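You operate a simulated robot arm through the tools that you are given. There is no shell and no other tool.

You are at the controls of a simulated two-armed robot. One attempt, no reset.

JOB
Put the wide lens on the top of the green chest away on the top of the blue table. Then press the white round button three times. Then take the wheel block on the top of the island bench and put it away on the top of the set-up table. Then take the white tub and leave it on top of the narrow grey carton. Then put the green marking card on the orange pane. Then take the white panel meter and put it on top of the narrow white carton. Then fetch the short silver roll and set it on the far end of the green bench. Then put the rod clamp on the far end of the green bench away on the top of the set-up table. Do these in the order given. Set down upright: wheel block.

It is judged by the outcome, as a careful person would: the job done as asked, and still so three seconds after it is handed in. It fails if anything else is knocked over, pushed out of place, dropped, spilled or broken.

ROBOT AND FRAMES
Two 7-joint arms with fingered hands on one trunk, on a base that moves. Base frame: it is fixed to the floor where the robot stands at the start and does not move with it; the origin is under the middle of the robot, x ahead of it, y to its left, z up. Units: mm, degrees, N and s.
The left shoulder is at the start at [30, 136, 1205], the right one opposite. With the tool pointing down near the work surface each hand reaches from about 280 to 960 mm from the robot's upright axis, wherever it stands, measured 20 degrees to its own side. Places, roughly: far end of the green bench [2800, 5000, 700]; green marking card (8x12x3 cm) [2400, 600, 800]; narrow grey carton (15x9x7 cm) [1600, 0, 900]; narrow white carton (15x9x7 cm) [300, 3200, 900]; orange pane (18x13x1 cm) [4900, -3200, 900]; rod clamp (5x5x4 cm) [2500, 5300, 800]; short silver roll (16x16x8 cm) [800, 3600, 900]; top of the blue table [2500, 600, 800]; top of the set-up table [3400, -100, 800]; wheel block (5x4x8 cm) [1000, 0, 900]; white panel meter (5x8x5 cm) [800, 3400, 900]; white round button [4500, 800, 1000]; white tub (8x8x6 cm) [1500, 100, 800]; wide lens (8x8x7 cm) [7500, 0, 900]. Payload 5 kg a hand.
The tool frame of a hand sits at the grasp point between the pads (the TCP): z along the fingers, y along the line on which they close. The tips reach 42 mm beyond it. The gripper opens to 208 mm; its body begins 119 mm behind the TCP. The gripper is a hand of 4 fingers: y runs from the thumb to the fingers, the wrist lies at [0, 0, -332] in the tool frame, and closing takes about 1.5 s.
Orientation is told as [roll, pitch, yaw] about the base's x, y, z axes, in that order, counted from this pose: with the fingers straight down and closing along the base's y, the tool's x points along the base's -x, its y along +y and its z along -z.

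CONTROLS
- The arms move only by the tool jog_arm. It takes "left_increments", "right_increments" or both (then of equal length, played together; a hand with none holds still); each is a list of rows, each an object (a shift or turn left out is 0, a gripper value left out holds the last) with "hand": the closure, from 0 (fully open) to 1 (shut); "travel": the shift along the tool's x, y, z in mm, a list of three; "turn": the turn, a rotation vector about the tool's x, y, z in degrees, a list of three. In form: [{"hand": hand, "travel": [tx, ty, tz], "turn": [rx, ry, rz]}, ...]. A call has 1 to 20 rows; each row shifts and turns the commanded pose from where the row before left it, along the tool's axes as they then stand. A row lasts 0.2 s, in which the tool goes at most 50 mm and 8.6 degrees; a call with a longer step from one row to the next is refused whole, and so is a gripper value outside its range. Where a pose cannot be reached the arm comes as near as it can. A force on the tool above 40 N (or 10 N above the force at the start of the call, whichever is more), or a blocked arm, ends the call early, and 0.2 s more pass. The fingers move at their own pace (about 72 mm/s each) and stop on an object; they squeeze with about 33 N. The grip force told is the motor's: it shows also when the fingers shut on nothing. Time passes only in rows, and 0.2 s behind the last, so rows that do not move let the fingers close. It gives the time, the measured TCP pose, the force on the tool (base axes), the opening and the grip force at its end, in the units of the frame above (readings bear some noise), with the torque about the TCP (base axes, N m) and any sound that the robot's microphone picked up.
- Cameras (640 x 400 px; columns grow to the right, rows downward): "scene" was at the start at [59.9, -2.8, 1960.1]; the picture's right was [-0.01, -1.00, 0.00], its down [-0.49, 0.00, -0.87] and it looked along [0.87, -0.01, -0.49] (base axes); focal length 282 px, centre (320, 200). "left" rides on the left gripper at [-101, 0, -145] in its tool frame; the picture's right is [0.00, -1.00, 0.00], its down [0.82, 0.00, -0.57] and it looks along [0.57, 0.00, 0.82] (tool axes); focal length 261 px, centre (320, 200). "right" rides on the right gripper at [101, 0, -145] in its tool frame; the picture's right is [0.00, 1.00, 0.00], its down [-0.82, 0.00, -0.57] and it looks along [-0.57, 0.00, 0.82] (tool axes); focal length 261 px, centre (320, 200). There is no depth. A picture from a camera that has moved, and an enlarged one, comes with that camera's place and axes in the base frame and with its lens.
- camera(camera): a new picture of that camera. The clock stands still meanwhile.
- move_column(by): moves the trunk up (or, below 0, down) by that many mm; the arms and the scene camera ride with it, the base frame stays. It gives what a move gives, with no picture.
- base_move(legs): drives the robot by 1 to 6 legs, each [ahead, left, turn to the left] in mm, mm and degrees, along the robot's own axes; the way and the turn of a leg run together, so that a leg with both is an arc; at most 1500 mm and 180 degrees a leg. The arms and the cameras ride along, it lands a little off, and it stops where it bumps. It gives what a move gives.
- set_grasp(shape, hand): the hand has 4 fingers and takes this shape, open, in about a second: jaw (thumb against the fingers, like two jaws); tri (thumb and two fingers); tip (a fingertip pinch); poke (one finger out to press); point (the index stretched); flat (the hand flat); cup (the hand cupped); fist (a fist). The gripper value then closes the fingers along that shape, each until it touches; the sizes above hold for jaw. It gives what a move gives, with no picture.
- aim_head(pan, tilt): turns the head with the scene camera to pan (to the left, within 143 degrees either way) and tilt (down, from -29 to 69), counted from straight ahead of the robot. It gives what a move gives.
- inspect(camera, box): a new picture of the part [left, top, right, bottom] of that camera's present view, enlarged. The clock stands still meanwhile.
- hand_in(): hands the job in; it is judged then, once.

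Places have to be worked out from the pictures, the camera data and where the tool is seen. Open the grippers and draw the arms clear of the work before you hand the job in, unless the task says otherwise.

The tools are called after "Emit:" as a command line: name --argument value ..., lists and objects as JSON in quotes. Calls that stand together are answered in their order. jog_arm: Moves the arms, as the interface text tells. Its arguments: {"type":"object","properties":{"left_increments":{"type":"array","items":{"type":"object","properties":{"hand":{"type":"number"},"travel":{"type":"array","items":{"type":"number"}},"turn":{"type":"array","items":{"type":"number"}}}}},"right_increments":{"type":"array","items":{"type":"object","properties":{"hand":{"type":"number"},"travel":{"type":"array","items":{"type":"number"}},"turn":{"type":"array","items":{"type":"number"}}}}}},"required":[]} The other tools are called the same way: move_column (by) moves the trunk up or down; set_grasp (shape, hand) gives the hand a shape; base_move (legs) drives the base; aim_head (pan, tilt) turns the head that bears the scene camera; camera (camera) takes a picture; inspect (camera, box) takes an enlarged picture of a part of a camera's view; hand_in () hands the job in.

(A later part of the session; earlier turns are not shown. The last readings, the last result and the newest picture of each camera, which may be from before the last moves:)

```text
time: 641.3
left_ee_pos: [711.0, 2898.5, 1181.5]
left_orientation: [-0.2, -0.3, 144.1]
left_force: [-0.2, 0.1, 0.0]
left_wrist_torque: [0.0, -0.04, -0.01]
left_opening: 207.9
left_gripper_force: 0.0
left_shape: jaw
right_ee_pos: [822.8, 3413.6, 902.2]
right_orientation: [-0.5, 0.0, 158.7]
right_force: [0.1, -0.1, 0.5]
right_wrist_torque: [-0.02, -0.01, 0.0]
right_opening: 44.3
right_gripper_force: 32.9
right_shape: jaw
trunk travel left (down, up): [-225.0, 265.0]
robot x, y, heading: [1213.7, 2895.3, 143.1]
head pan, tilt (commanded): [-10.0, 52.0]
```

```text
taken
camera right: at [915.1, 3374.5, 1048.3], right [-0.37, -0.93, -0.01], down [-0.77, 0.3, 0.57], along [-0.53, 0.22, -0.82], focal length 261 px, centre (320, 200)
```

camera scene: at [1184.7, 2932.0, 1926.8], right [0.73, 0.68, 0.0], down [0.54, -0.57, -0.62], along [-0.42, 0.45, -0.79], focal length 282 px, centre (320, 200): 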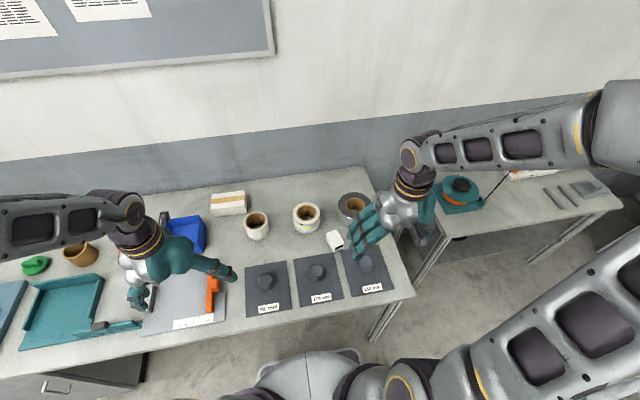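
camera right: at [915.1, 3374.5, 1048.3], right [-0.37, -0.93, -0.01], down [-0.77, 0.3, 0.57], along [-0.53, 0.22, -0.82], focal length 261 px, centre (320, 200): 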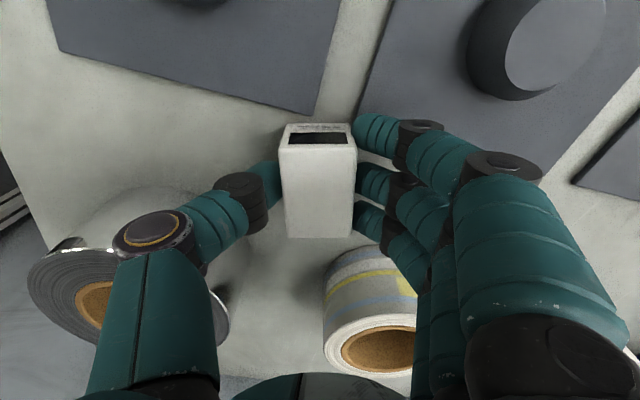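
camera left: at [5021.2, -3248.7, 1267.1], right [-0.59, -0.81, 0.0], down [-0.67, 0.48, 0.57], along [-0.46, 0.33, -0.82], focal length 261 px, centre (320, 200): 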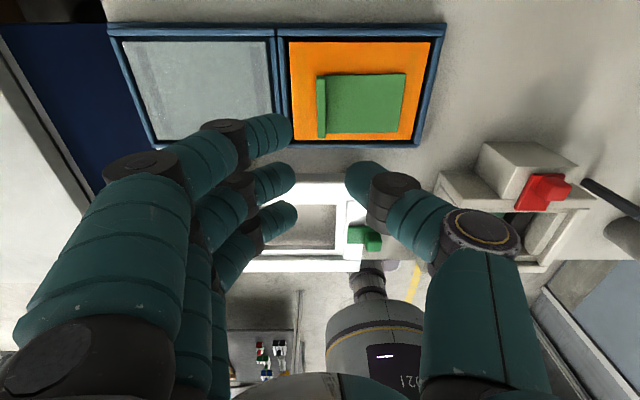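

The meter is gripped. I lift it well clear and sidestep left so that the white carton comes in front of the right hand.

Emit:
jog_arm --right_increments '[{"travel": [0, 0, -10]}, {"travel": [0, 0, -30]}, {"travel": [0, 0, -45]}, {"travel": [0, 0, -45]}, {"travel": [0, 0, -45]}, {"travel": [0, 0, -45]}, {"travel": [0, 0, -30]}, {}]'

Emit:
base_move --legs '[[30, 400, 0]]'

Emit:
aim_head --pan -10 --tilt 45

Emit:
camera --camera "scene"

Emit:
inspect --camera "scene" --box '[290, 160, 410, 235]'

```text
time: 643.1
left_ee_pos: [711.5, 2899.6, 1182.4]
left_orientation: [-0.2, -0.3, 144.1]
left_force: [0.2, 0.9, -0.6]
left_wrist_torque: [-0.06, -0.01, 0.01]
left_opening: 207.6
left_gripper_force: 0.1
left_shape: jaw
right_ee_pos: [822.1, 3413.9, 1154.4]
right_orientation: [-0.4, 0.2, 158.7]
right_force: [-0.9, 0.3, -1.8]
right_wrist_torque: [-0.01, -0.07, 0.02]
right_opening: 44.4
right_gripper_force: 33.1
right_shape: jaw
trunk travel left (down, up): [-225.0, 265.0]
robot x, y, heading: [1214.0, 2896.9, 143.2]
head pan, tilt (commanded): [-10.0, 52.0]
```

```text
time: 645.6
left_ee_pos: [447.3, 2589.5, 1182.4]
left_orientation: [-0.2, -0.3, 144.4]
left_force: [-0.2, -0.8, -1.0]
left_wrist_torque: [0.07, -0.05, -0.02]
left_opening: 207.8
left_gripper_force: 0.0
left_shape: jaw
right_ee_pos: [555.9, 3105.7, 1153.1]
right_orientation: [-0.6, 0.1, 158.8]
right_force: [-0.7, 0.1, -1.1]
right_wrist_torque: [0.08, -0.07, -0.01]
right_opening: 44.0
right_gripper_force: 32.9
right_shape: jaw
trunk travel left (down, up): [-225.0, 265.0]
robot x, y, heading: [952.0, 2596.4, 143.6]
head pan, tilt (commanded): [-10.0, 52.0]
```

```text
time: 646.3
left_ee_pos: [447.7, 2590.9, 1181.2]
left_orientation: [-0.3, -0.3, 144.4]
left_force: [0.0, 0.9, 0.0]
left_wrist_torque: [-0.01, 0.01, 0.01]
left_opening: 207.8
left_gripper_force: 0.0
left_shape: jaw
right_ee_pos: [555.9, 3105.7, 1152.5]
right_orientation: [-0.5, 0.0, 159.1]
right_force: [-0.5, -0.6, -1.8]
right_wrist_torque: [-0.03, 0.0, 0.0]
right_opening: 44.2
right_gripper_force: 33.0
right_shape: jaw
trunk travel left (down, up): [-225.0, 265.0]
robot x, y, heading: [950.4, 2590.3, 143.5]
head pan, tilt (commanded): [-10.0, 45.0]
```

```text
taken
camera scene: at [917.0, 2631.6, 1936.3], right [0.72, 0.69, 0.0], down [0.49, -0.51, -0.71], along [-0.49, 0.51, -0.71], focal length 282 px, centre (320, 200)
```

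scene: 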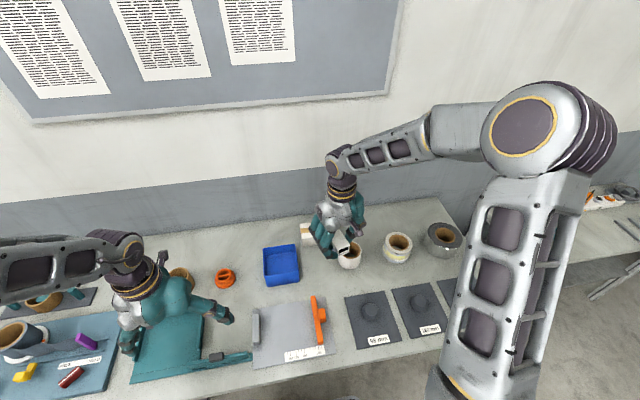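

```text
5.33 times, centred on (350, 198) of scene
camera zoom: at [917.0, 2631.6, 1936.3], right [0.72, 0.69, 0.0], down [0.49, -0.51, -0.71], along [-0.49, 0.51, -0.71], focal length 1502 px, centre (160, 213)
```

zoom: 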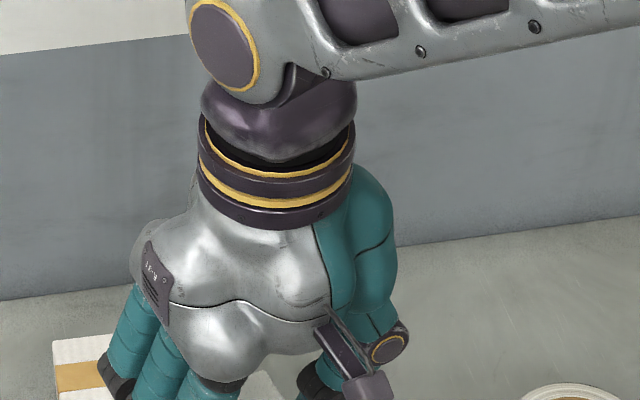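

I rotate the hand about 105° clockwise so that the meter's long side runs along the carton's long side, then look with the wrist camera.

Emit:
jog_arm --right_increments '[{"turn": [0, 0, 8.1]}, {"turn": [0, 0, 8.1]}, {"turn": [0, 0, 8.1]}, {"turn": [0, 0, 8.1]}, {"turn": [0, 0, 8.1]}, {"turn": [0, 0, 8.1]}, {"turn": [0, 0, 8.1]}, {"turn": [0, 0, 8.1]}, {"turn": [0, 0, 8.1]}, {"turn": [0, 0, 8.1]}, {"turn": [0, 0, 8.1]}, {"turn": [0, 0, 8.1]}, {"turn": [0, 0, 8.1]}, {}]'

Emit:
camera --camera "right"

Emit:
camera --camera "scene"

```text
time: 649.3
left_ee_pos: [448.2, 2592.0, 1182.0]
left_orientation: [-0.2, -0.4, 144.4]
left_force: [0.3, 1.0, -0.2]
left_wrist_torque: [-0.03, 0.03, -0.02]
left_opening: 208.1
left_gripper_force: 0.0
left_shape: jaw
right_ee_pos: [556.8, 3105.6, 1153.4]
right_orientation: [0.1, -0.4, 53.6]
right_force: [-0.3, 0.1, -1.8]
right_wrist_torque: [0.0, -0.03, 0.01]
right_opening: 43.9
right_gripper_force: 32.6
right_shape: jaw
trunk travel left (down, up): [-225.0, 265.0]
robot x, y, heading: [951.0, 2592.7, 143.5]
head pan, tilt (commanded): [-10.0, 45.0]
```

```text
taken
camera right: at [495.8, 3023.7, 1297.5], right [-0.8, 0.6, 0.0], down [0.49, 0.65, 0.58], along [0.34, 0.47, -0.82], focal length 261 px, centre (320, 200)
```

right: 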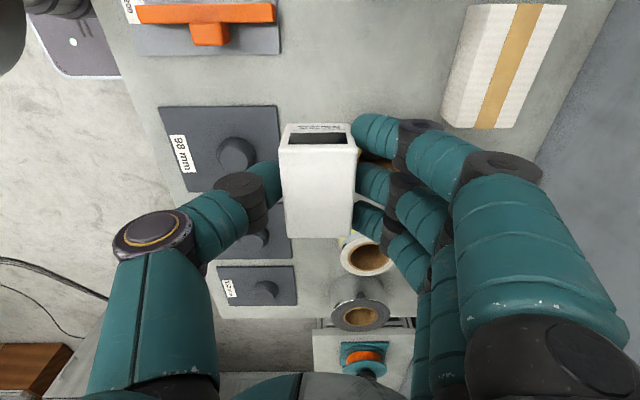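

```text
taken
camera scene: at [917.2, 2631.8, 1936.3], right [0.72, 0.69, 0.0], down [0.49, -0.51, -0.71], along [-0.49, 0.51, -0.71], focal length 282 px, centre (320, 200)
```

scene: 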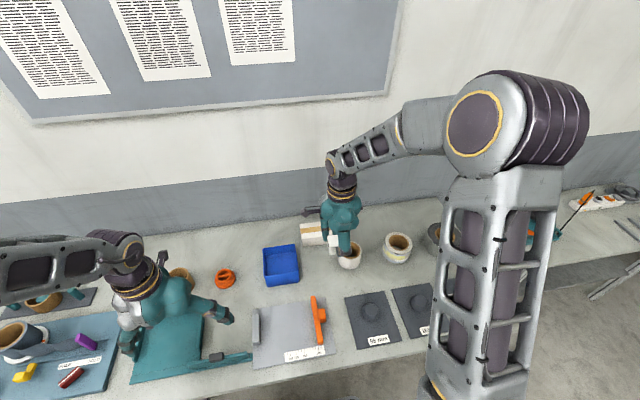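

I zoom in on the carton in the wrist view to compute the placement.

Emit:
inspect --camera "right" --box '[420, 0, 600, 150]'

Emit:
inspect --camera "scene" --box '[280, 200, 360, 250]'

```text
2.67 times, centred on (510, 75) of right
camera zoom: at [495.8, 3023.7, 1297.5], right [-0.8, 0.6, 0.0], down [0.49, 0.65, 0.58], along [0.34, 0.47, -0.82], focal length 695 px, centre (-187, 533)
```

zoom: 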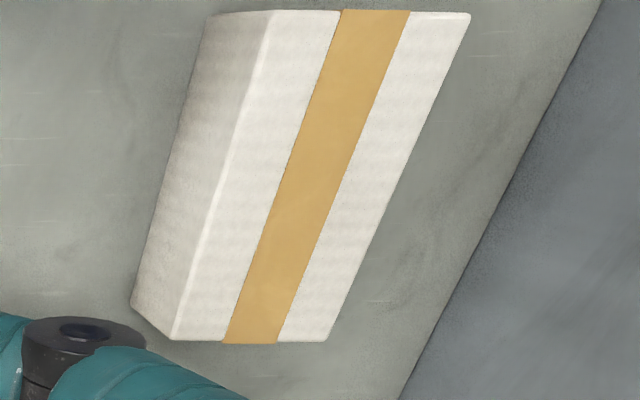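

```text
8.00 times, centred on (320, 225) of scene
camera zoom: at [917.2, 2631.8, 1936.3], right [0.72, 0.69, 0.0], down [0.49, -0.51, -0.71], along [-0.49, 0.51, -0.71], focal length 2253 px, centre (320, 0)
```

zoom: 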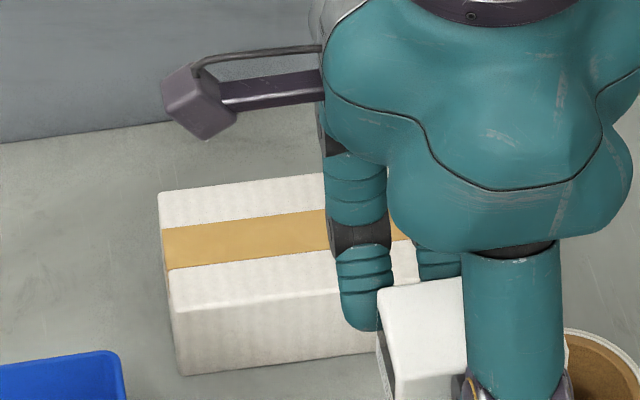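

The carton's top is at about z 908, centred at (331, 3221), i.e. 250 mm ahead and about 36 mm left of the held meter. I carry the meter over it.

Emit:
jog_arm --right_increments '[{"travel": [6, 41.7, 0]}, {"travel": [6, 41.7, 0]}, {"travel": [6, 41.7, 0]}, {"travel": [6, 41.7, 0]}, {"travel": [6, 41.7, 0]}, {"travel": [6, 41.7, 0]}, {"travel": [0, 0, 40]}, {"travel": [0, 0, 40]}, {}]'

Emit:
camera --camera "right"

Emit:
inspect --camera "scene" --box '[270, 170, 390, 245]'

```text
time: 651.3
left_ee_pos: [449.2, 2590.4, 1182.7]
left_orientation: [-0.3, -0.5, 144.4]
left_force: [1.2, 0.9, 0.1]
left_wrist_torque: [0.06, 0.12, -0.04]
left_opening: 207.8
left_gripper_force: 0.2
left_shape: jaw
right_ee_pos: [336.9, 3225.0, 1074.8]
right_orientation: [0.1, -0.4, 53.7]
right_force: [0.7, 0.3, -0.9]
right_wrist_torque: [0.08, 0.03, 0.03]
right_opening: 44.2
right_gripper_force: 32.7
right_shape: jaw
trunk travel left (down, up): [-225.0, 265.0]
robot x, y, heading: [955.0, 2593.2, 143.7]
head pan, tilt (commanded): [-10.0, 45.0]
```

```text
taken
camera right: at [275.2, 3142.7, 1218.9], right [-0.8, 0.6, 0.0], down [0.49, 0.65, 0.58], along [0.34, 0.47, -0.82], focal length 261 px, centre (320, 200)
```

right: 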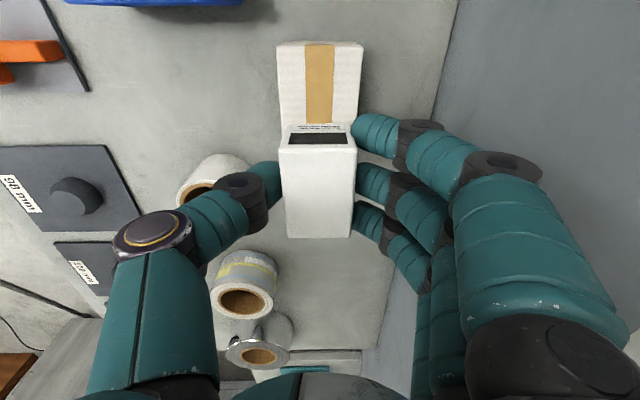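

```text
5.33 times, centred on (330, 208) of scene
camera zoom: at [918.2, 2630.9, 1936.5], right [0.72, 0.69, 0.0], down [0.49, -0.51, -0.71], along [-0.49, 0.51, -0.71], focal length 1502 px, centre (267, 160)
```

zoom: 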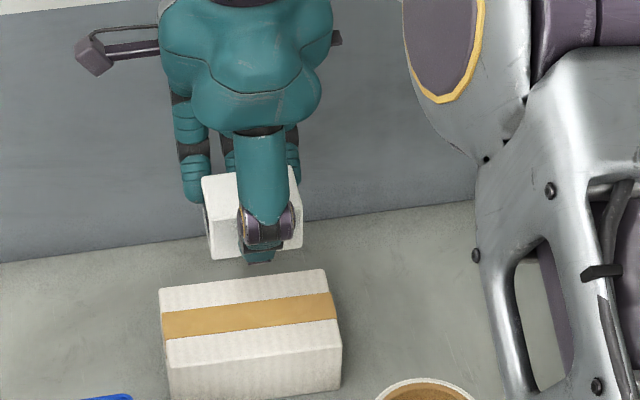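

The carton's tape is exactly under the meter's centre line. I lower to near contact and then step.

Emit:
jog_arm --right_increments '[{"travel": [0, 0, 40]}, {"travel": [0, 0, 40]}, {"travel": [0, 0, 10]}, {}]'

Emit:
jog_arm --right_increments '[{"travel": [0, 0, 4]}, {}]'

Emit:
inspect --camera "scene" --box '[280, 200, 360, 250]'

```text
time: 652.3
left_ee_pos: [446.9, 2591.7, 1181.1]
left_orientation: [-0.2, -0.3, 144.3]
left_force: [0.3, 0.1, 0.3]
left_wrist_torque: [0.01, 0.0, 0.01]
left_opening: 207.9
left_gripper_force: 0.0
left_shape: jaw
right_ee_pos: [334.6, 3226.8, 983.3]
right_orientation: [0.1, -0.5, 53.7]
right_force: [-0.2, -0.3, -1.2]
right_wrist_torque: [-0.01, -0.02, 0.03]
right_opening: 43.9
right_gripper_force: 33.0
right_shape: jaw
trunk travel left (down, up): [-225.0, 265.0]
robot x, y, heading: [949.5, 2594.0, 143.5]
head pan, tilt (commanded): [-10.0, 45.0]
```

```text
time: 652.9
left_ee_pos: [448.3, 2590.0, 1182.0]
left_orientation: [-0.3, -0.4, 144.4]
left_force: [0.0, -0.6, 0.0]
left_wrist_torque: [0.0, 0.04, 0.0]
left_opening: 207.4
left_gripper_force: 0.1
left_shape: jaw
right_ee_pos: [335.2, 3225.3, 980.0]
right_orientation: [0.1, -0.5, 53.7]
right_force: [-0.1, -0.9, -1.3]
right_wrist_torque: [0.0, 0.03, 0.0]
right_opening: 44.0
right_gripper_force: 32.8
right_shape: jaw
trunk travel left (down, up): [-225.0, 265.0]
robot x, y, heading: [952.4, 2591.8, 143.3]
head pan, tilt (commanded): [-10.0, 45.0]
```

```text
8.00 times, centred on (320, 225) of scene
camera zoom: at [917.1, 2631.5, 1936.4], right [0.72, 0.69, 0.0], down [0.49, -0.51, -0.71], along [-0.49, 0.51, -0.71], focal length 2253 px, centre (320, 0)
```

zoom: 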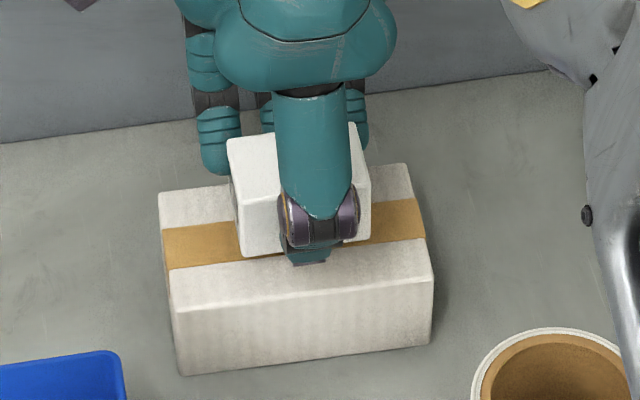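

Almost there and well centred. I continue with small steps to contact.

Emit:
jog_arm --right_increments '[{"travel": [0, 0, 3]}, {"travel": [0, 0, 2]}, {}]'

Emit:
jog_arm --right_increments '[{"travel": [0, 0, 3]}, {}]'

```text
time: 653.7
left_ee_pos: [448.1, 2591.1, 1181.3]
left_orientation: [-0.2, -0.3, 144.5]
left_force: [0.1, -0.6, -0.5]
left_wrist_torque: [-0.01, 0.01, -0.02]
left_opening: 207.8
left_gripper_force: 0.1
left_shape: jaw
right_ee_pos: [335.1, 3229.0, 975.0]
right_orientation: [0.1, -0.6, 53.7]
right_force: [0.3, -0.7, -1.2]
right_wrist_torque: [0.02, 0.01, -0.01]
right_opening: 44.0
right_gripper_force: 32.2
right_shape: jaw
trunk travel left (down, up): [-225.0, 265.0]
robot x, y, heading: [948.0, 2592.4, 143.3]
head pan, tilt (commanded): [-10.0, 45.0]
```

```text
time: 654.3
left_ee_pos: [449.2, 2590.7, 1182.3]
left_orientation: [-0.2, -0.2, 144.4]
left_force: [0.0, -0.6, 0.6]
left_wrist_torque: [0.04, 0.03, -0.01]
left_opening: 207.9
left_gripper_force: 0.0
left_shape: jaw
right_ee_pos: [334.2, 3227.0, 972.5]
right_orientation: [0.2, -0.5, 53.7]
right_force: [-0.7, -0.6, -1.2]
right_wrist_torque: [-0.01, 0.01, 0.01]
right_opening: 44.0
right_gripper_force: 33.3
right_shape: jaw
trunk travel left (down, up): [-225.0, 265.0]
robot x, y, heading: [949.6, 2585.9, 143.5]
head pan, tilt (commanded): [-10.0, 45.0]
```

Emit:
jog_arm --right_increments '[{"travel": [0, 0, 2]}, {}]'

Emit:
jog_arm --right_increments '[{"travel": [0, 0, 2]}, {}]'

Emit:
jog_arm --right_increments '[{"travel": [0, 0, 2]}, {}]'

```text
time: 654.9
left_ee_pos: [447.6, 2590.6, 1181.7]
left_orientation: [-0.2, -0.3, 144.4]
left_force: [-0.2, -0.4, 0.1]
left_wrist_torque: [-0.02, 0.01, 0.04]
left_opening: 207.7
left_gripper_force: 0.1
left_shape: jaw
right_ee_pos: [334.7, 3226.7, 970.6]
right_orientation: [0.1, -0.5, 53.7]
right_force: [-0.2, 0.2, -1.4]
right_wrist_torque: [0.01, 0.0, 0.0]
right_opening: 44.1
right_gripper_force: 33.1
right_shape: jaw
trunk travel left (down, up): [-225.0, 265.0]
robot x, y, heading: [951.1, 2592.1, 143.6]
head pan, tilt (commanded): [-10.0, 45.0]
```

```text
time: 655.5
left_ee_pos: [449.1, 2590.4, 1181.2]
left_orientation: [-0.2, -0.2, 144.4]
left_force: [-0.3, -0.6, 0.8]
left_wrist_torque: [-0.04, 0.03, -0.01]
left_opening: 207.8
left_gripper_force: 0.0
left_shape: jaw
right_ee_pos: [334.0, 3227.5, 968.1]
right_orientation: [0.1, -0.5, 53.7]
right_force: [-0.6, -1.2, 0.7]
right_wrist_torque: [-0.07, 0.02, 0.0]
right_opening: 44.0
right_gripper_force: 33.5
right_shape: jaw
trunk travel left (down, up): [-225.0, 265.0]
robot x, y, heading: [950.1, 2592.7, 143.5]
head pan, tilt (commanded): [-10.0, 45.0]
```

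```text
time: 656.1
left_ee_pos: [448.2, 2589.5, 1182.4]
left_orientation: [-0.2, -0.2, 144.3]
left_force: [0.2, 0.3, 0.6]
left_wrist_torque: [-0.01, -0.02, -0.01]
left_opening: 207.8
left_gripper_force: 0.0
left_shape: jaw
right_ee_pos: [335.4, 3227.0, 967.2]
right_orientation: [0.1, -0.5, 53.7]
right_force: [1.1, -0.3, 10.5]
right_wrist_torque: [-0.17, 0.03, 0.01]
right_opening: 44.0
right_gripper_force: 33.1
right_shape: jaw
trunk travel left (down, up): [-225.0, 265.0]
robot x, y, heading: [950.5, 2592.5, 143.6]
head pan, tilt (commanded): [-10.0, 45.0]
```

Contact at z≈967. I open just enough and lift off.

Emit:
jog_arm --right_increments '[{"travel": [0, 0, -0.5]}, {"hand": 0.76}, {"hand": 0.7}, {"hand": 0.64}, {}, {}, {"travel": [0, 0, -10]}, {"travel": [0, 0, -30]}, {"travel": [0, 0, -40]}, {"travel": [0, 0, -40]}, {"travel": [0, 0, -40]}]'

Emit:
camera --camera "right"

Emit:
inspect --camera "scene" --box '[270, 180, 390, 255]'

```text
time: 658.5
left_ee_pos: [449.6, 2590.9, 1182.3]
left_orientation: [-0.1, -0.4, 144.4]
left_force: [0.7, -0.5, 0.5]
left_wrist_torque: [0.06, 0.04, -0.01]
left_opening: 207.6
left_gripper_force: 0.2
left_shape: jaw
right_ee_pos: [334.1, 3226.2, 1127.0]
right_orientation: [0.2, -0.5, 53.7]
right_force: [0.6, -1.3, -1.0]
right_wrist_torque: [0.09, 0.08, 0.01]
right_opening: 74.5
right_gripper_force: 0.0
right_shape: jaw
trunk travel left (down, up): [-225.0, 265.0]
robot x, y, heading: [953.1, 2595.9, 143.5]
head pan, tilt (commanded): [-10.0, 45.0]
```

```text
taken
camera right: at [273.0, 3142.4, 1270.9], right [-0.8, 0.6, 0.0], down [0.49, 0.65, 0.58], along [0.34, 0.47, -0.82], focal length 261 px, centre (320, 200)
```

right: 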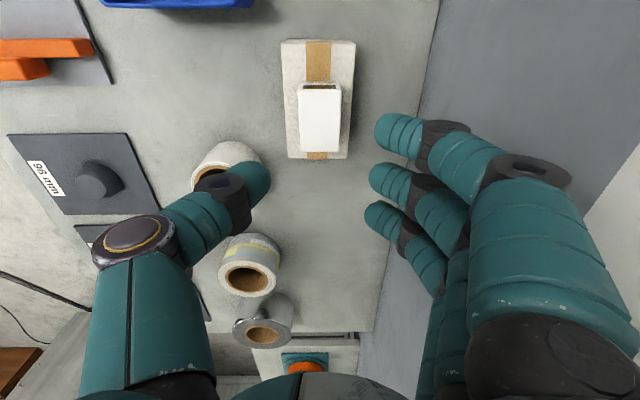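

```text
5.33 times, centred on (330, 218) of scene
camera zoom: at [918.0, 2630.6, 1936.4], right [0.72, 0.69, 0.0], down [0.49, -0.51, -0.71], along [-0.49, 0.51, -0.71], focal length 1502 px, centre (267, 107)
```

zoom: 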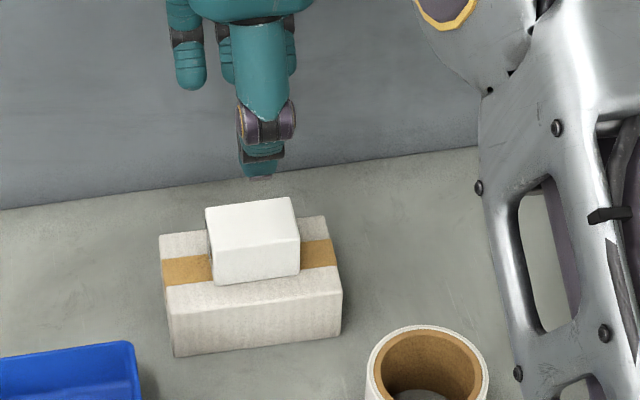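

The meter sits on the white carton. Next is the silver roll: I pull the right hand back, restore its yaw and step right in front of the roll.

Emit:
jog_arm --right_increments '[{"travel": [0, -45, -5]}, {"travel": [0, -45, -5]}, {"travel": [0, -45, -5]}, {"travel": [0, -45, -5]}, {"travel": [0, -45, -5]}, {"turn": [0, 0, -8.15], "hand": 0.0}, {"turn": [0, 0, -8.15]}, {"turn": [0, 0, -8.15]}, {"turn": [0, 0, -8.15]}, {"turn": [0, 0, -8.15]}, {"turn": [0, 0, -8.15]}, {"turn": [0, 0, -8.15]}, {"turn": [0, 0, -8.15]}, {"turn": [0, 0, -8.15]}, {"turn": [0, 0, -8.15]}, {"turn": [0, 0, -8.15]}, {}]'

Emit:
base_move --legs '[[0, -560, -0.3]]'

Emit:
camera --camera "right"

Emit:
aim_head --pan -10 --tilt 52

Emit:
camera --camera "scene"

```text
time: 662.1
left_ee_pos: [448.5, 2590.3, 1181.1]
left_orientation: [-0.2, -0.3, 144.3]
left_force: [-0.2, 0.4, -0.2]
left_wrist_torque: [0.0, -0.03, -0.01]
left_opening: 207.6
left_gripper_force: 0.1
left_shape: jaw
right_ee_pos: [514.8, 3092.2, 1150.6]
right_orientation: [-0.5, -0.1, 143.6]
right_force: [0.1, 0.6, 0.4]
right_wrist_torque: [0.0, -0.02, 0.01]
right_opening: 207.8
right_gripper_force: 0.1
right_shape: jaw
trunk travel left (down, up): [-225.0, 265.0]
robot x, y, heading: [952.3, 2590.9, 143.4]
head pan, tilt (commanded): [-10.0, 45.0]
```

```text
time: 665.3
left_ee_pos: [785.9, 3045.0, 1181.8]
left_orientation: [-0.2, -0.3, 144.2]
left_force: [0.0, -0.4, -0.1]
left_wrist_torque: [-0.05, 0.05, 0.0]
left_opening: 208.0
left_gripper_force: 0.1
left_shape: jaw
right_ee_pos: [852.4, 3547.6, 1150.9]
right_orientation: [-0.6, -0.1, 143.2]
right_force: [0.6, 1.2, -1.1]
right_wrist_torque: [-0.08, 0.02, 0.04]
right_opening: 207.9
right_gripper_force: 0.1
right_shape: jaw
trunk travel left (down, up): [-225.0, 265.0]
robot x, y, heading: [1286.9, 3044.8, 143.5]
head pan, tilt (commanded): [-10.0, 45.0]
```

```text
taken
camera right: at [931.9, 3484.9, 1295.9], right [-0.6, -0.8, -0.01], down [-0.66, 0.49, 0.57], along [-0.45, 0.35, -0.82], focal length 261 px, centre (320, 200)
```

right: 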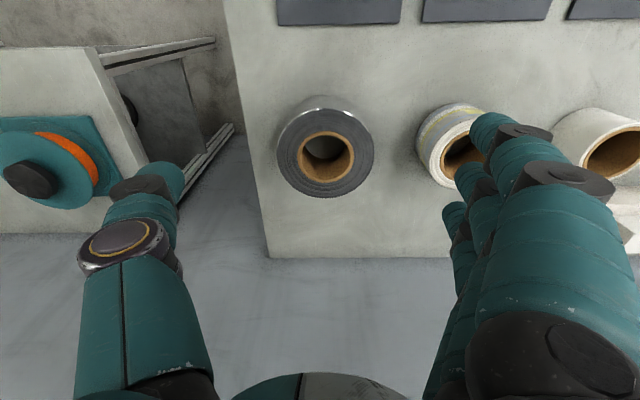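

```text
time: 666.0
left_ee_pos: [784.1, 3045.4, 1181.2]
left_orientation: [-0.2, -0.3, 144.3]
left_force: [-0.3, 0.6, -0.4]
left_wrist_torque: [0.01, 0.0, -0.02]
left_opening: 207.7
left_gripper_force: 0.1
left_shape: jaw
right_ee_pos: [851.7, 3547.1, 1150.6]
right_orientation: [-0.5, -0.1, 143.3]
right_force: [-0.3, -0.7, 0.4]
right_wrist_torque: [-0.03, 0.04, 0.0]
right_opening: 207.8
right_gripper_force: 0.1
right_shape: jaw
trunk travel left (down, up): [-225.0, 265.0]
robot x, y, heading: [1284.6, 3043.5, 143.3]
head pan, tilt (commanded): [-10.0, 52.0]
```

```text
taken
camera scene: at [1257.0, 3080.5, 1926.8], right [0.73, 0.69, 0.0], down [0.54, -0.57, -0.62], along [-0.42, 0.45, -0.79], focal length 282 px, centre (320, 200)
```

scene: 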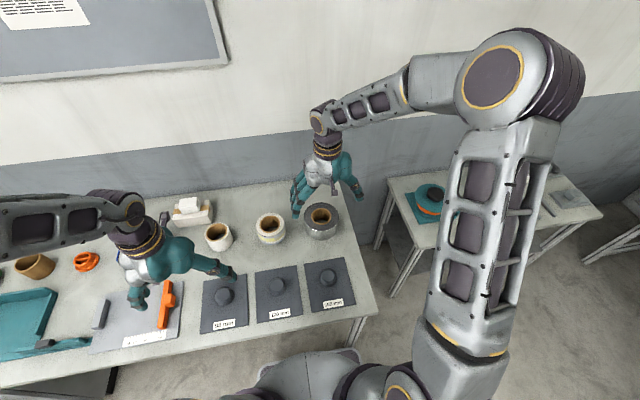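

The roll is about 72 mm ahead and 10 mm left of the hand. I centre the fully open hand over it and descend partway.

Emit:
jog_arm --right_increments '[{"travel": [-36, 5, 0]}, {"travel": [-36, 5, 0]}, {"travel": [0, 0, 40]}, {"travel": [0, 0, 40]}, {"travel": [0, 0, 40]}, {}]'

Emit:
camera --camera "right"

Emit:
inspect --camera "scene" --box '[240, 150, 400, 250]'

```text
time: 667.4
left_ee_pos: [784.9, 3044.3, 1182.5]
left_orientation: [-0.2, -0.3, 144.3]
left_force: [0.8, 0.0, 0.0]
left_wrist_torque: [0.07, 0.03, 0.01]
left_opening: 207.7
left_gripper_force: 0.0
left_shape: jaw
right_ee_pos: [789.2, 3581.4, 1033.1]
right_orientation: [-0.5, -0.2, 143.2]
right_force: [0.0, -0.5, 0.7]
right_wrist_torque: [0.03, -0.01, 0.01]
right_opening: 207.8
right_gripper_force: 0.1
right_shape: jaw
trunk travel left (down, up): [-225.0, 265.0]
robot x, y, heading: [1285.8, 3046.8, 143.3]
head pan, tilt (commanded): [-10.0, 52.0]
```

```text
taken
camera right: at [868.9, 3519.4, 1177.1], right [-0.6, -0.8, -0.01], down [-0.66, 0.49, 0.57], along [-0.45, 0.35, -0.82], focal length 261 px, centre (320, 200)
```

right: 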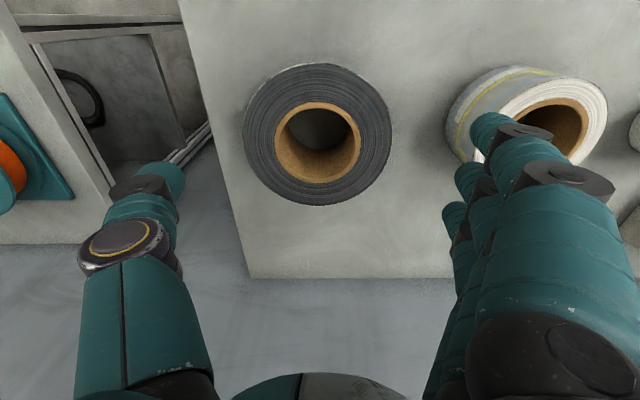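

```text
4.00 times, centred on (320, 200) of scene
camera zoom: at [1257.6, 3079.9, 1926.9], right [0.73, 0.69, 0.0], down [0.54, -0.57, -0.62], along [-0.42, 0.45, -0.79], focal length 1126 px, centre (320, 200)
```

zoom: 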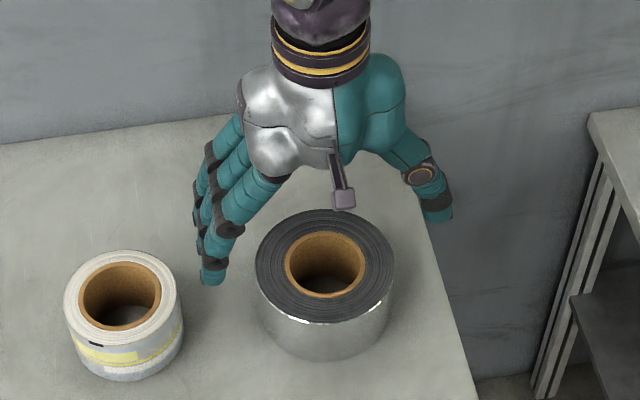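

Centred within 3 mm; the roll's top is at about z 915. I descend to grasp height and close on it.

Emit:
jog_arm --right_increments '[{"travel": [0, 0, 40]}, {"travel": [0, 0, 40]}, {"travel": [0, 0, 30]}, {"travel": [0, 0, 15]}, {}]'

Emit:
camera --camera "right"

```text
time: 668.6
left_ee_pos: [783.6, 3045.2, 1182.7]
left_orientation: [-0.2, -0.3, 144.3]
left_force: [0.8, 0.5, 0.5]
left_wrist_torque: [-0.01, 0.06, -0.03]
left_opening: 207.9
left_gripper_force: 0.1
left_shape: jaw
right_ee_pos: [789.9, 3585.2, 906.4]
right_orientation: [-0.5, -0.1, 143.2]
right_force: [-0.2, -0.2, 0.2]
right_wrist_torque: [0.02, 0.0, -0.01]
right_opening: 207.8
right_gripper_force: 0.1
right_shape: jaw
trunk travel left (down, up): [-225.0, 265.0]
robot x, y, heading: [1287.0, 3043.2, 143.5]
head pan, tilt (commanded): [-10.0, 52.0]
```

```text
taken
camera right: at [869.0, 3521.6, 1052.0], right [-0.6, -0.8, -0.01], down [-0.66, 0.49, 0.57], along [-0.45, 0.35, -0.82], focal length 261 px, centre (320, 200)
```

right: 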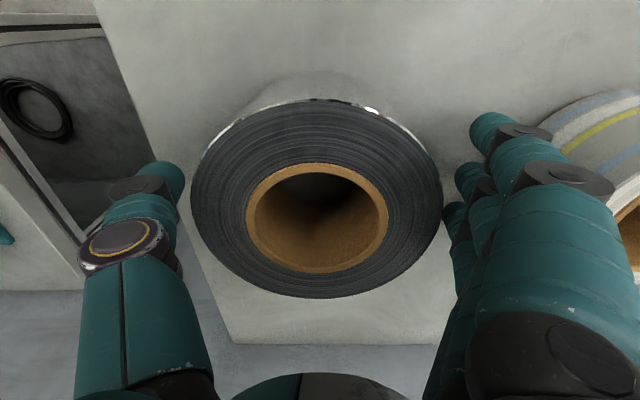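

The roll is centred in the hand. I shift 5 mm back and close.

Emit:
jog_arm --right_increments '[{"travel": [5, 0, 0]}, {"hand": 0.2}, {"hand": 0.3}, {"hand": 0.4}, {}, {}, {}, {}]'

Emit:
camera --camera "right"

```text
time: 670.4
left_ee_pos: [783.1, 3046.1, 1181.4]
left_orientation: [-0.2, -0.2, 144.3]
left_force: [0.4, -0.7, 1.0]
left_wrist_torque: [0.02, 0.01, -0.01]
left_opening: 207.5
left_gripper_force: 0.1
left_shape: jaw
right_ee_pos: [793.1, 3581.4, 905.6]
right_orientation: [-0.5, -0.1, 143.2]
right_force: [1.3, 2.1, -0.3]
right_wrist_torque: [-0.13, 0.08, -0.01]
right_opening: 137.1
right_gripper_force: 32.7
right_shape: jaw
trunk travel left (down, up): [-225.0, 265.0]
robot x, y, heading: [1287.6, 3048.1, 143.3]
head pan, tilt (commanded): [-10.0, 52.0]
```

```text
taken
camera right: at [873.1, 3518.8, 1051.6], right [-0.6, -0.8, -0.01], down [-0.66, 0.49, 0.57], along [-0.45, 0.35, -0.82], focal length 261 px, centre (320, 200)
```

right: 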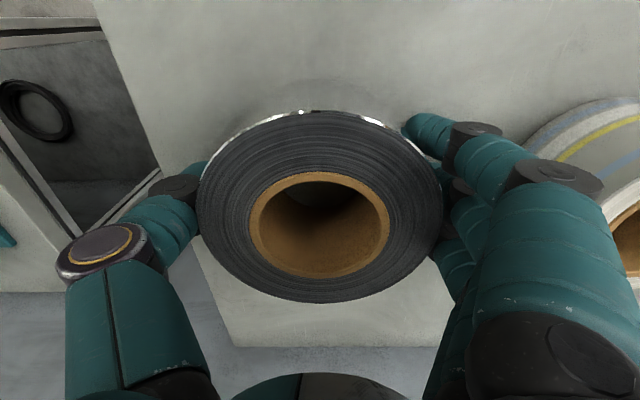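

Gripped. I lift gently to feel the weight and check for slipping.

Emit:
jog_arm --right_increments '[{"hand": 0.55, "travel": [0, 0, -3]}, {"travel": [0, 0, -7]}, {"travel": [0, 0, -10]}, {}, {}]'

Emit:
camera --camera "right"

Emit:
inspect --camera "scene" --box '[240, 150, 400, 250]'

```text
time: 671.6
left_ee_pos: [784.7, 3045.4, 1181.8]
left_orientation: [-0.3, -0.3, 144.4]
left_force: [0.0, 1.0, 0.5]
left_wrist_torque: [0.0, -0.02, -0.01]
left_opening: 207.8
left_gripper_force: 0.2
left_shape: jaw
right_ee_pos: [792.4, 3580.1, 927.6]
right_orientation: [-0.5, -0.1, 143.3]
right_force: [-0.7, -0.5, -9.6]
right_wrist_torque: [-0.04, -0.11, 0.02]
right_opening: 137.0
right_gripper_force: 33.3
right_shape: jaw
trunk travel left (down, up): [-225.0, 265.0]
robot x, y, heading: [1285.5, 3045.0, 143.2]
head pan, tilt (commanded): [-10.0, 52.0]
```

```text
taken
camera right: at [872.7, 3518.5, 1071.3], right [-0.6, -0.8, -0.01], down [-0.66, 0.49, 0.57], along [-0.45, 0.35, -0.82], focal length 261 px, centre (320, 200)
```

right: 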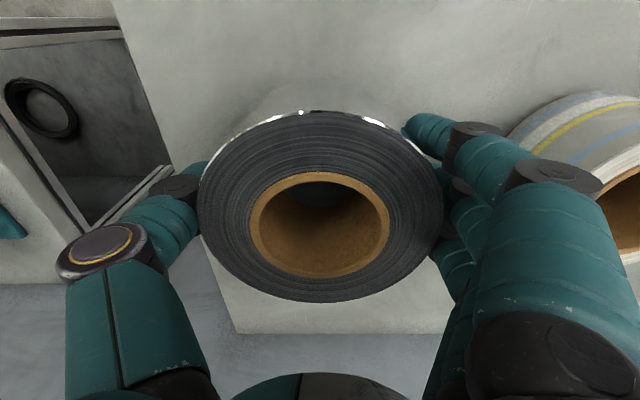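

```text
4.00 times, centred on (320, 200) of scene
camera zoom: at [1256.6, 3080.9, 1926.7], right [0.73, 0.69, 0.0], down [0.54, -0.57, -0.62], along [-0.42, 0.45, -0.79], focal length 1126 px, centre (320, 200)
```

zoom: 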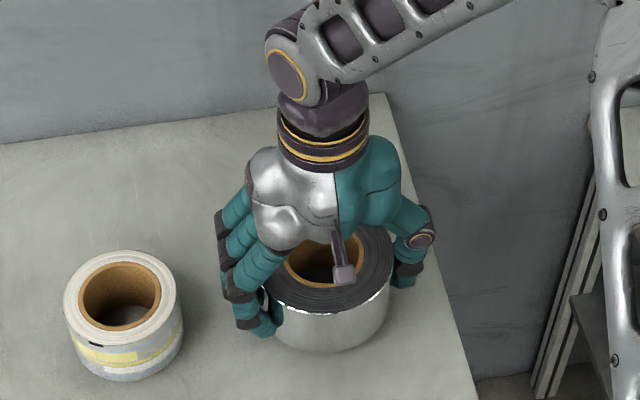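

The roll (about 1 kg) is held without slipping. I lift it higher, draw it in and back the base off to look at the green bench.

Emit:
jog_arm --right_increments '[{"travel": [0, 0, -40]}, {"travel": [0, 0, -40]}, {"travel": [0, 0, -40]}, {"travel": [0, 0, -40]}, {"travel": [30, -5, -35]}, {"travel": [40, -10, 0]}, {"travel": [40, -10, 0]}, {"travel": [40, -10, 0]}, {}]'

Emit:
base_move --legs '[[-350, 0, 0]]'

Emit:
move_column --by 150

Emit:
aim_head --pan -90 --tilt 25

Emit:
camera --camera "scene"

```text
time: 673.6
left_ee_pos: [782.0, 3046.9, 1180.0]
left_orientation: [-0.4, -0.2, 144.3]
left_force: [-0.4, 0.9, 0.5]
left_wrist_torque: [-0.03, -0.12, -0.02]
left_opening: 207.8
left_gripper_force: 0.1
left_shape: jaw
right_ee_pos: [933.2, 3514.7, 1122.3]
right_orientation: [-0.6, 0.0, 143.2]
right_force: [-0.1, 0.7, -9.5]
right_wrist_torque: [-0.11, -0.18, 0.02]
right_opening: 137.3
right_gripper_force: 32.8
right_shape: jaw
trunk travel left (down, up): [-225.0, 265.0]
robot x, y, heading: [1286.8, 3043.8, 143.4]
head pan, tilt (commanded): [-10.0, 52.0]
```

```text
time: 675.9
left_ee_pos: [1067.3, 2835.0, 1182.2]
left_orientation: [-0.2, -0.3, 144.4]
left_force: [0.9, -0.2, -0.5]
left_wrist_torque: [0.03, 0.05, -0.01]
left_opening: 207.6
left_gripper_force: 0.0
left_shape: jaw
right_ee_pos: [1217.4, 3303.5, 1123.3]
right_orientation: [-0.5, 0.0, 143.4]
right_force: [0.3, -0.8, -9.4]
right_wrist_torque: [0.0, 0.0, -0.01]
right_opening: 137.2
right_gripper_force: 33.6
right_shape: jaw
trunk travel left (down, up): [-225.0, 265.0]
robot x, y, heading: [1566.6, 2835.4, 143.9]
head pan, tilt (commanded): [-10.0, 52.0]
```

```text
time: 677.6
left_ee_pos: [1067.6, 2834.5, 1330.6]
left_orientation: [-0.2, -0.3, 144.5]
left_force: [-0.4, -0.2, 0.3]
left_wrist_torque: [0.0, -0.02, 0.0]
left_opening: 208.0
left_gripper_force: 0.0
left_shape: jaw
right_ee_pos: [1216.3, 3303.7, 1271.7]
right_orientation: [-0.5, 0.0, 143.4]
right_force: [0.3, -0.6, -9.4]
right_wrist_torque: [-0.07, -0.09, 0.04]
right_opening: 137.0
right_gripper_force: 32.9
right_shape: jaw
trunk travel left (down, up): [-375.0, 115.0]
robot x, y, heading: [1569.7, 2833.5, 143.7]
head pan, tilt (commanded): [-10.0, 52.0]
```

```text
time: 679.2
left_ee_pos: [1069.7, 2835.5, 1331.9]
left_orientation: [-0.2, -0.3, 144.6]
left_force: [0.5, -0.1, -0.3]
left_wrist_torque: [0.01, 0.0, 0.0]
left_opening: 207.7
left_gripper_force: 0.1
left_shape: jaw
right_ee_pos: [1216.5, 3302.8, 1272.5]
right_orientation: [-0.6, -0.2, 143.5]
right_force: [-0.6, 0.5, -9.6]
right_wrist_torque: [-0.06, -0.04, 0.02]
right_opening: 137.0
right_gripper_force: 33.0
right_shape: jaw
trunk travel left (down, up): [-375.0, 115.0]
robot x, y, heading: [1572.9, 2833.5, 143.4]
head pan, tilt (commanded): [-90.0, 25.0]
```

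```text
taken
camera scene: at [1646.8, 2890.6, 2116.9], right [0.8, -0.59, 0.0], down [-0.25, -0.34, -0.91], along [0.54, 0.73, -0.42], focal length 282 px, centre (320, 200)
```

scene: 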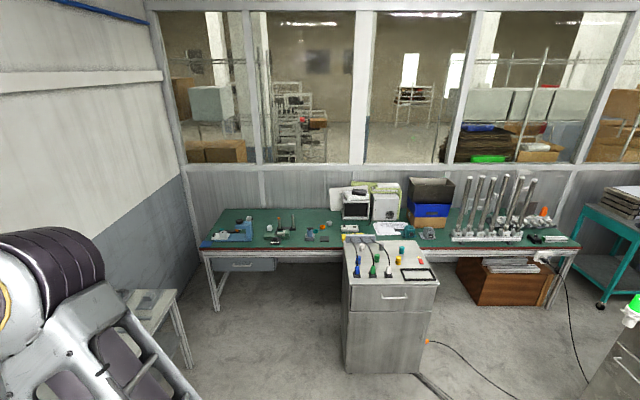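

The green bench stands along the glass wall; the stated far end is its left part in this view. I zoom in there.

Emit:
inspect --camera "scene" --box '[195, 190, 355, 290]'

Emit:
inspect --camera "scene" --box '[320, 190, 600, 365]'

```text
4.00 times, centred on (275, 240) of scene
camera zoom: at [1646.8, 2890.6, 2116.9], right [0.8, -0.59, 0.0], down [-0.25, -0.34, -0.91], along [0.54, 0.73, -0.42], focal length 1126 px, centre (500, 40)
```

zoom: 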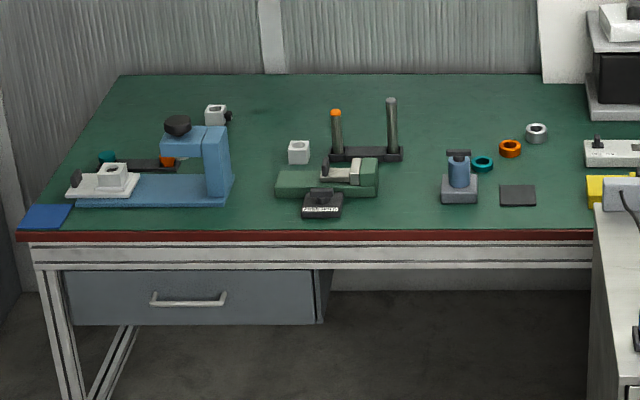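

```text
2.29 times, centred on (460, 278) of scene
camera zoom: at [1646.8, 2890.6, 2116.9], right [0.8, -0.59, 0.0], down [-0.25, -0.34, -0.91], along [0.54, 0.73, -0.42], focal length 644 px, centre (0, 23)
```

zoom: 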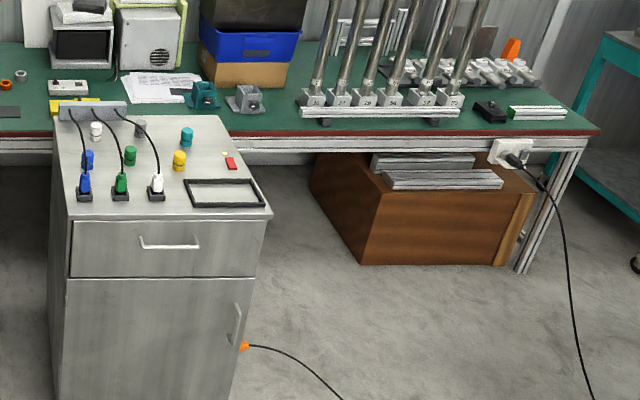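

The rod clamp is the white cube with the black knob near (2539, 5286); a good free spot for the roll on that far end is at about u=-960, v=5830 (back-left area). I turn toward the bench and drive nearer.

Emit:
base_move --legs '[[0, 0, -90.5], [990, 50, 0]]'

Emit:
aim_head --pan 5 --tilt 35

Emit:
camera --camera "scene"

```text
time: 688.2
left_ee_pos: [2153.4, 4137.3, 1331.8]
left_orientation: [-0.2, -0.3, 52.6]
left_force: [-0.2, -0.2, 0.8]
left_wrist_torque: [0.0, 0.02, 0.01]
left_opening: 207.9
left_gripper_force: 0.0
left_shape: jaw
right_ee_pos: [2618.2, 3973.7, 1273.1]
right_orientation: [-0.5, -0.1, 51.6]
right_force: [0.6, -0.7, -8.9]
right_wrist_torque: [-0.12, 0.1, 0.0]
right_opening: 136.9
right_gripper_force: 32.9
right_shape: jaw
trunk travel left (down, up): [-375.0, 115.0]
robot x, y, heading: [2138.9, 3634.5, 52.0]
head pan, tilt (commanded): [-90.0, 25.0]
```

```text
time: 689.9
left_ee_pos: [2154.3, 4137.4, 1331.5]
left_orientation: [-0.2, -0.3, 52.7]
left_force: [-0.6, 0.2, -0.9]
left_wrist_torque: [-0.01, 0.0, 0.0]
left_opening: 207.9
left_gripper_force: 0.1
left_shape: jaw
right_ee_pos: [2619.0, 3973.6, 1272.8]
right_orientation: [-0.5, -0.1, 51.6]
right_force: [0.1, 0.9, -9.2]
right_wrist_torque: [-0.09, 0.05, -0.02]
right_opening: 137.3
right_gripper_force: 33.1
right_shape: jaw
trunk travel left (down, up): [-375.0, 115.0]
robot x, y, heading: [2135.0, 3640.4, 51.8]
head pan, tilt (commanded): [5.0, 35.0]
```

```text
taken
camera scene: at [2167.9, 3684.5, 2101.1], right [0.84, -0.55, 0.0], down [-0.32, -0.48, -0.82], along [0.45, 0.68, -0.57], focal length 282 px, centre (320, 200)
```

scene: 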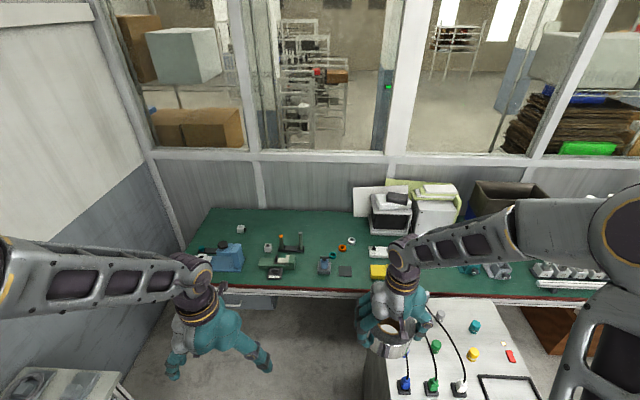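

I shift diagonally left to stay clear of the console and come up to the bench.

Emit:
base_move --legs '[[700, 528, 1.2]]'

Emit:
aim_head --pan 0 --tilt 42

Emit:
camera --camera "scene"

Emit:
camera --camera "left"

```text
time: 694.6
left_ee_pos: [2170.5, 5023.0, 1330.5]
left_orientation: [-0.2, -0.3, 53.3]
left_force: [0.1, 0.4, 0.0]
left_wrist_torque: [0.01, -0.04, 0.0]
left_opening: 207.6
left_gripper_force: 0.0
left_shape: jaw
right_ee_pos: [2636.0, 4863.5, 1272.9]
right_orientation: [-0.5, -0.1, 52.2]
right_force: [0.9, 0.1, -8.3]
right_wrist_torque: [-0.08, 0.04, 0.0]
right_opening: 137.3
right_gripper_force: 32.4
right_shape: jaw
trunk travel left (down, up): [-375.0, 115.0]
robot x, y, heading: [2164.5, 4523.7, 52.2]
head pan, tilt (commanded): [5.0, 35.0]
```

```text
time: 695.2
left_ee_pos: [2169.8, 5022.9, 1332.1]
left_orientation: [-0.2, -0.3, 53.2]
left_force: [-0.8, 1.2, -0.5]
left_wrist_torque: [-0.03, -0.01, -0.02]
left_opening: 207.9
left_gripper_force: 0.2
left_shape: jaw
right_ee_pos: [2635.3, 4865.6, 1272.1]
right_orientation: [-0.5, 0.0, 52.3]
right_force: [-0.4, -0.5, -9.6]
right_wrist_torque: [-0.08, 0.07, -0.02]
right_opening: 137.1
right_gripper_force: 32.7
right_shape: jaw
trunk travel left (down, up): [-375.0, 115.0]
robot x, y, heading: [2164.2, 4518.8, 52.4]
head pan, tilt (commanded): [0.0, 42.0]
```

```text
taken
camera scene: at [2193.8, 4562.3, 2090.6], right [0.79, -0.61, 0.0], down [-0.41, -0.53, -0.74], along [0.45, 0.59, -0.67], focal length 282 px, centre (320, 200)
```

scene: 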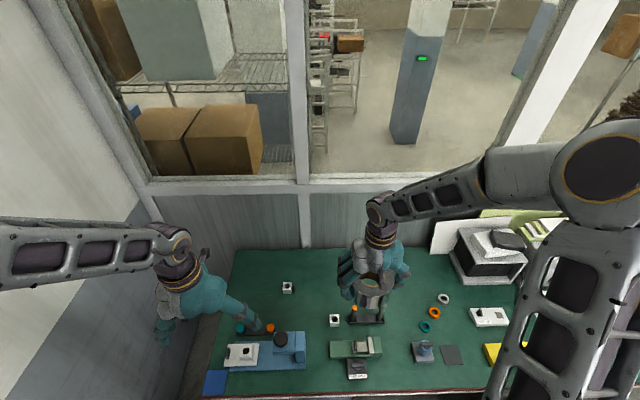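

```text
taken
camera left: at [2229.0, 5104.7, 1477.1], right [0.8, -0.59, 0.0], down [-0.49, -0.66, 0.57], along [-0.33, -0.46, -0.82], focal length 261 px, centre (320, 200)
```

left: 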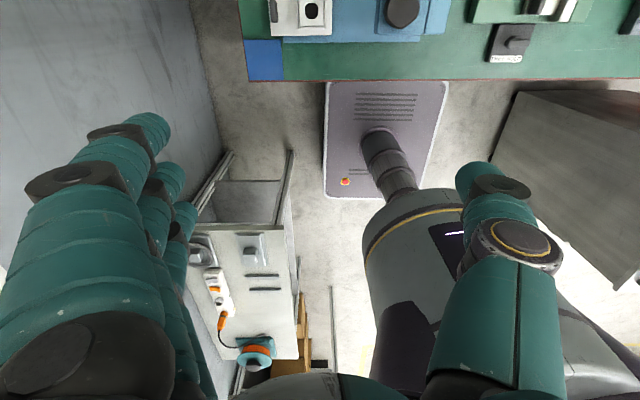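

I zoom in on the bench surface to pick the spot.

Emit:
inspect --camera "scene" --box '[220, 245, 460, 395]'

```text
2.67 times, centred on (340, 320) of scene
camera zoom: at [2193.8, 4562.3, 2090.6], right [0.79, -0.61, 0.0], down [-0.41, -0.53, -0.74], along [0.45, 0.59, -0.67], focal length 751 px, centre (267, -120)
```

zoom: 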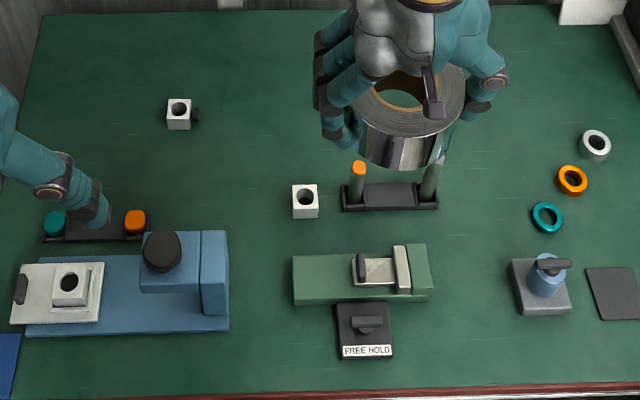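

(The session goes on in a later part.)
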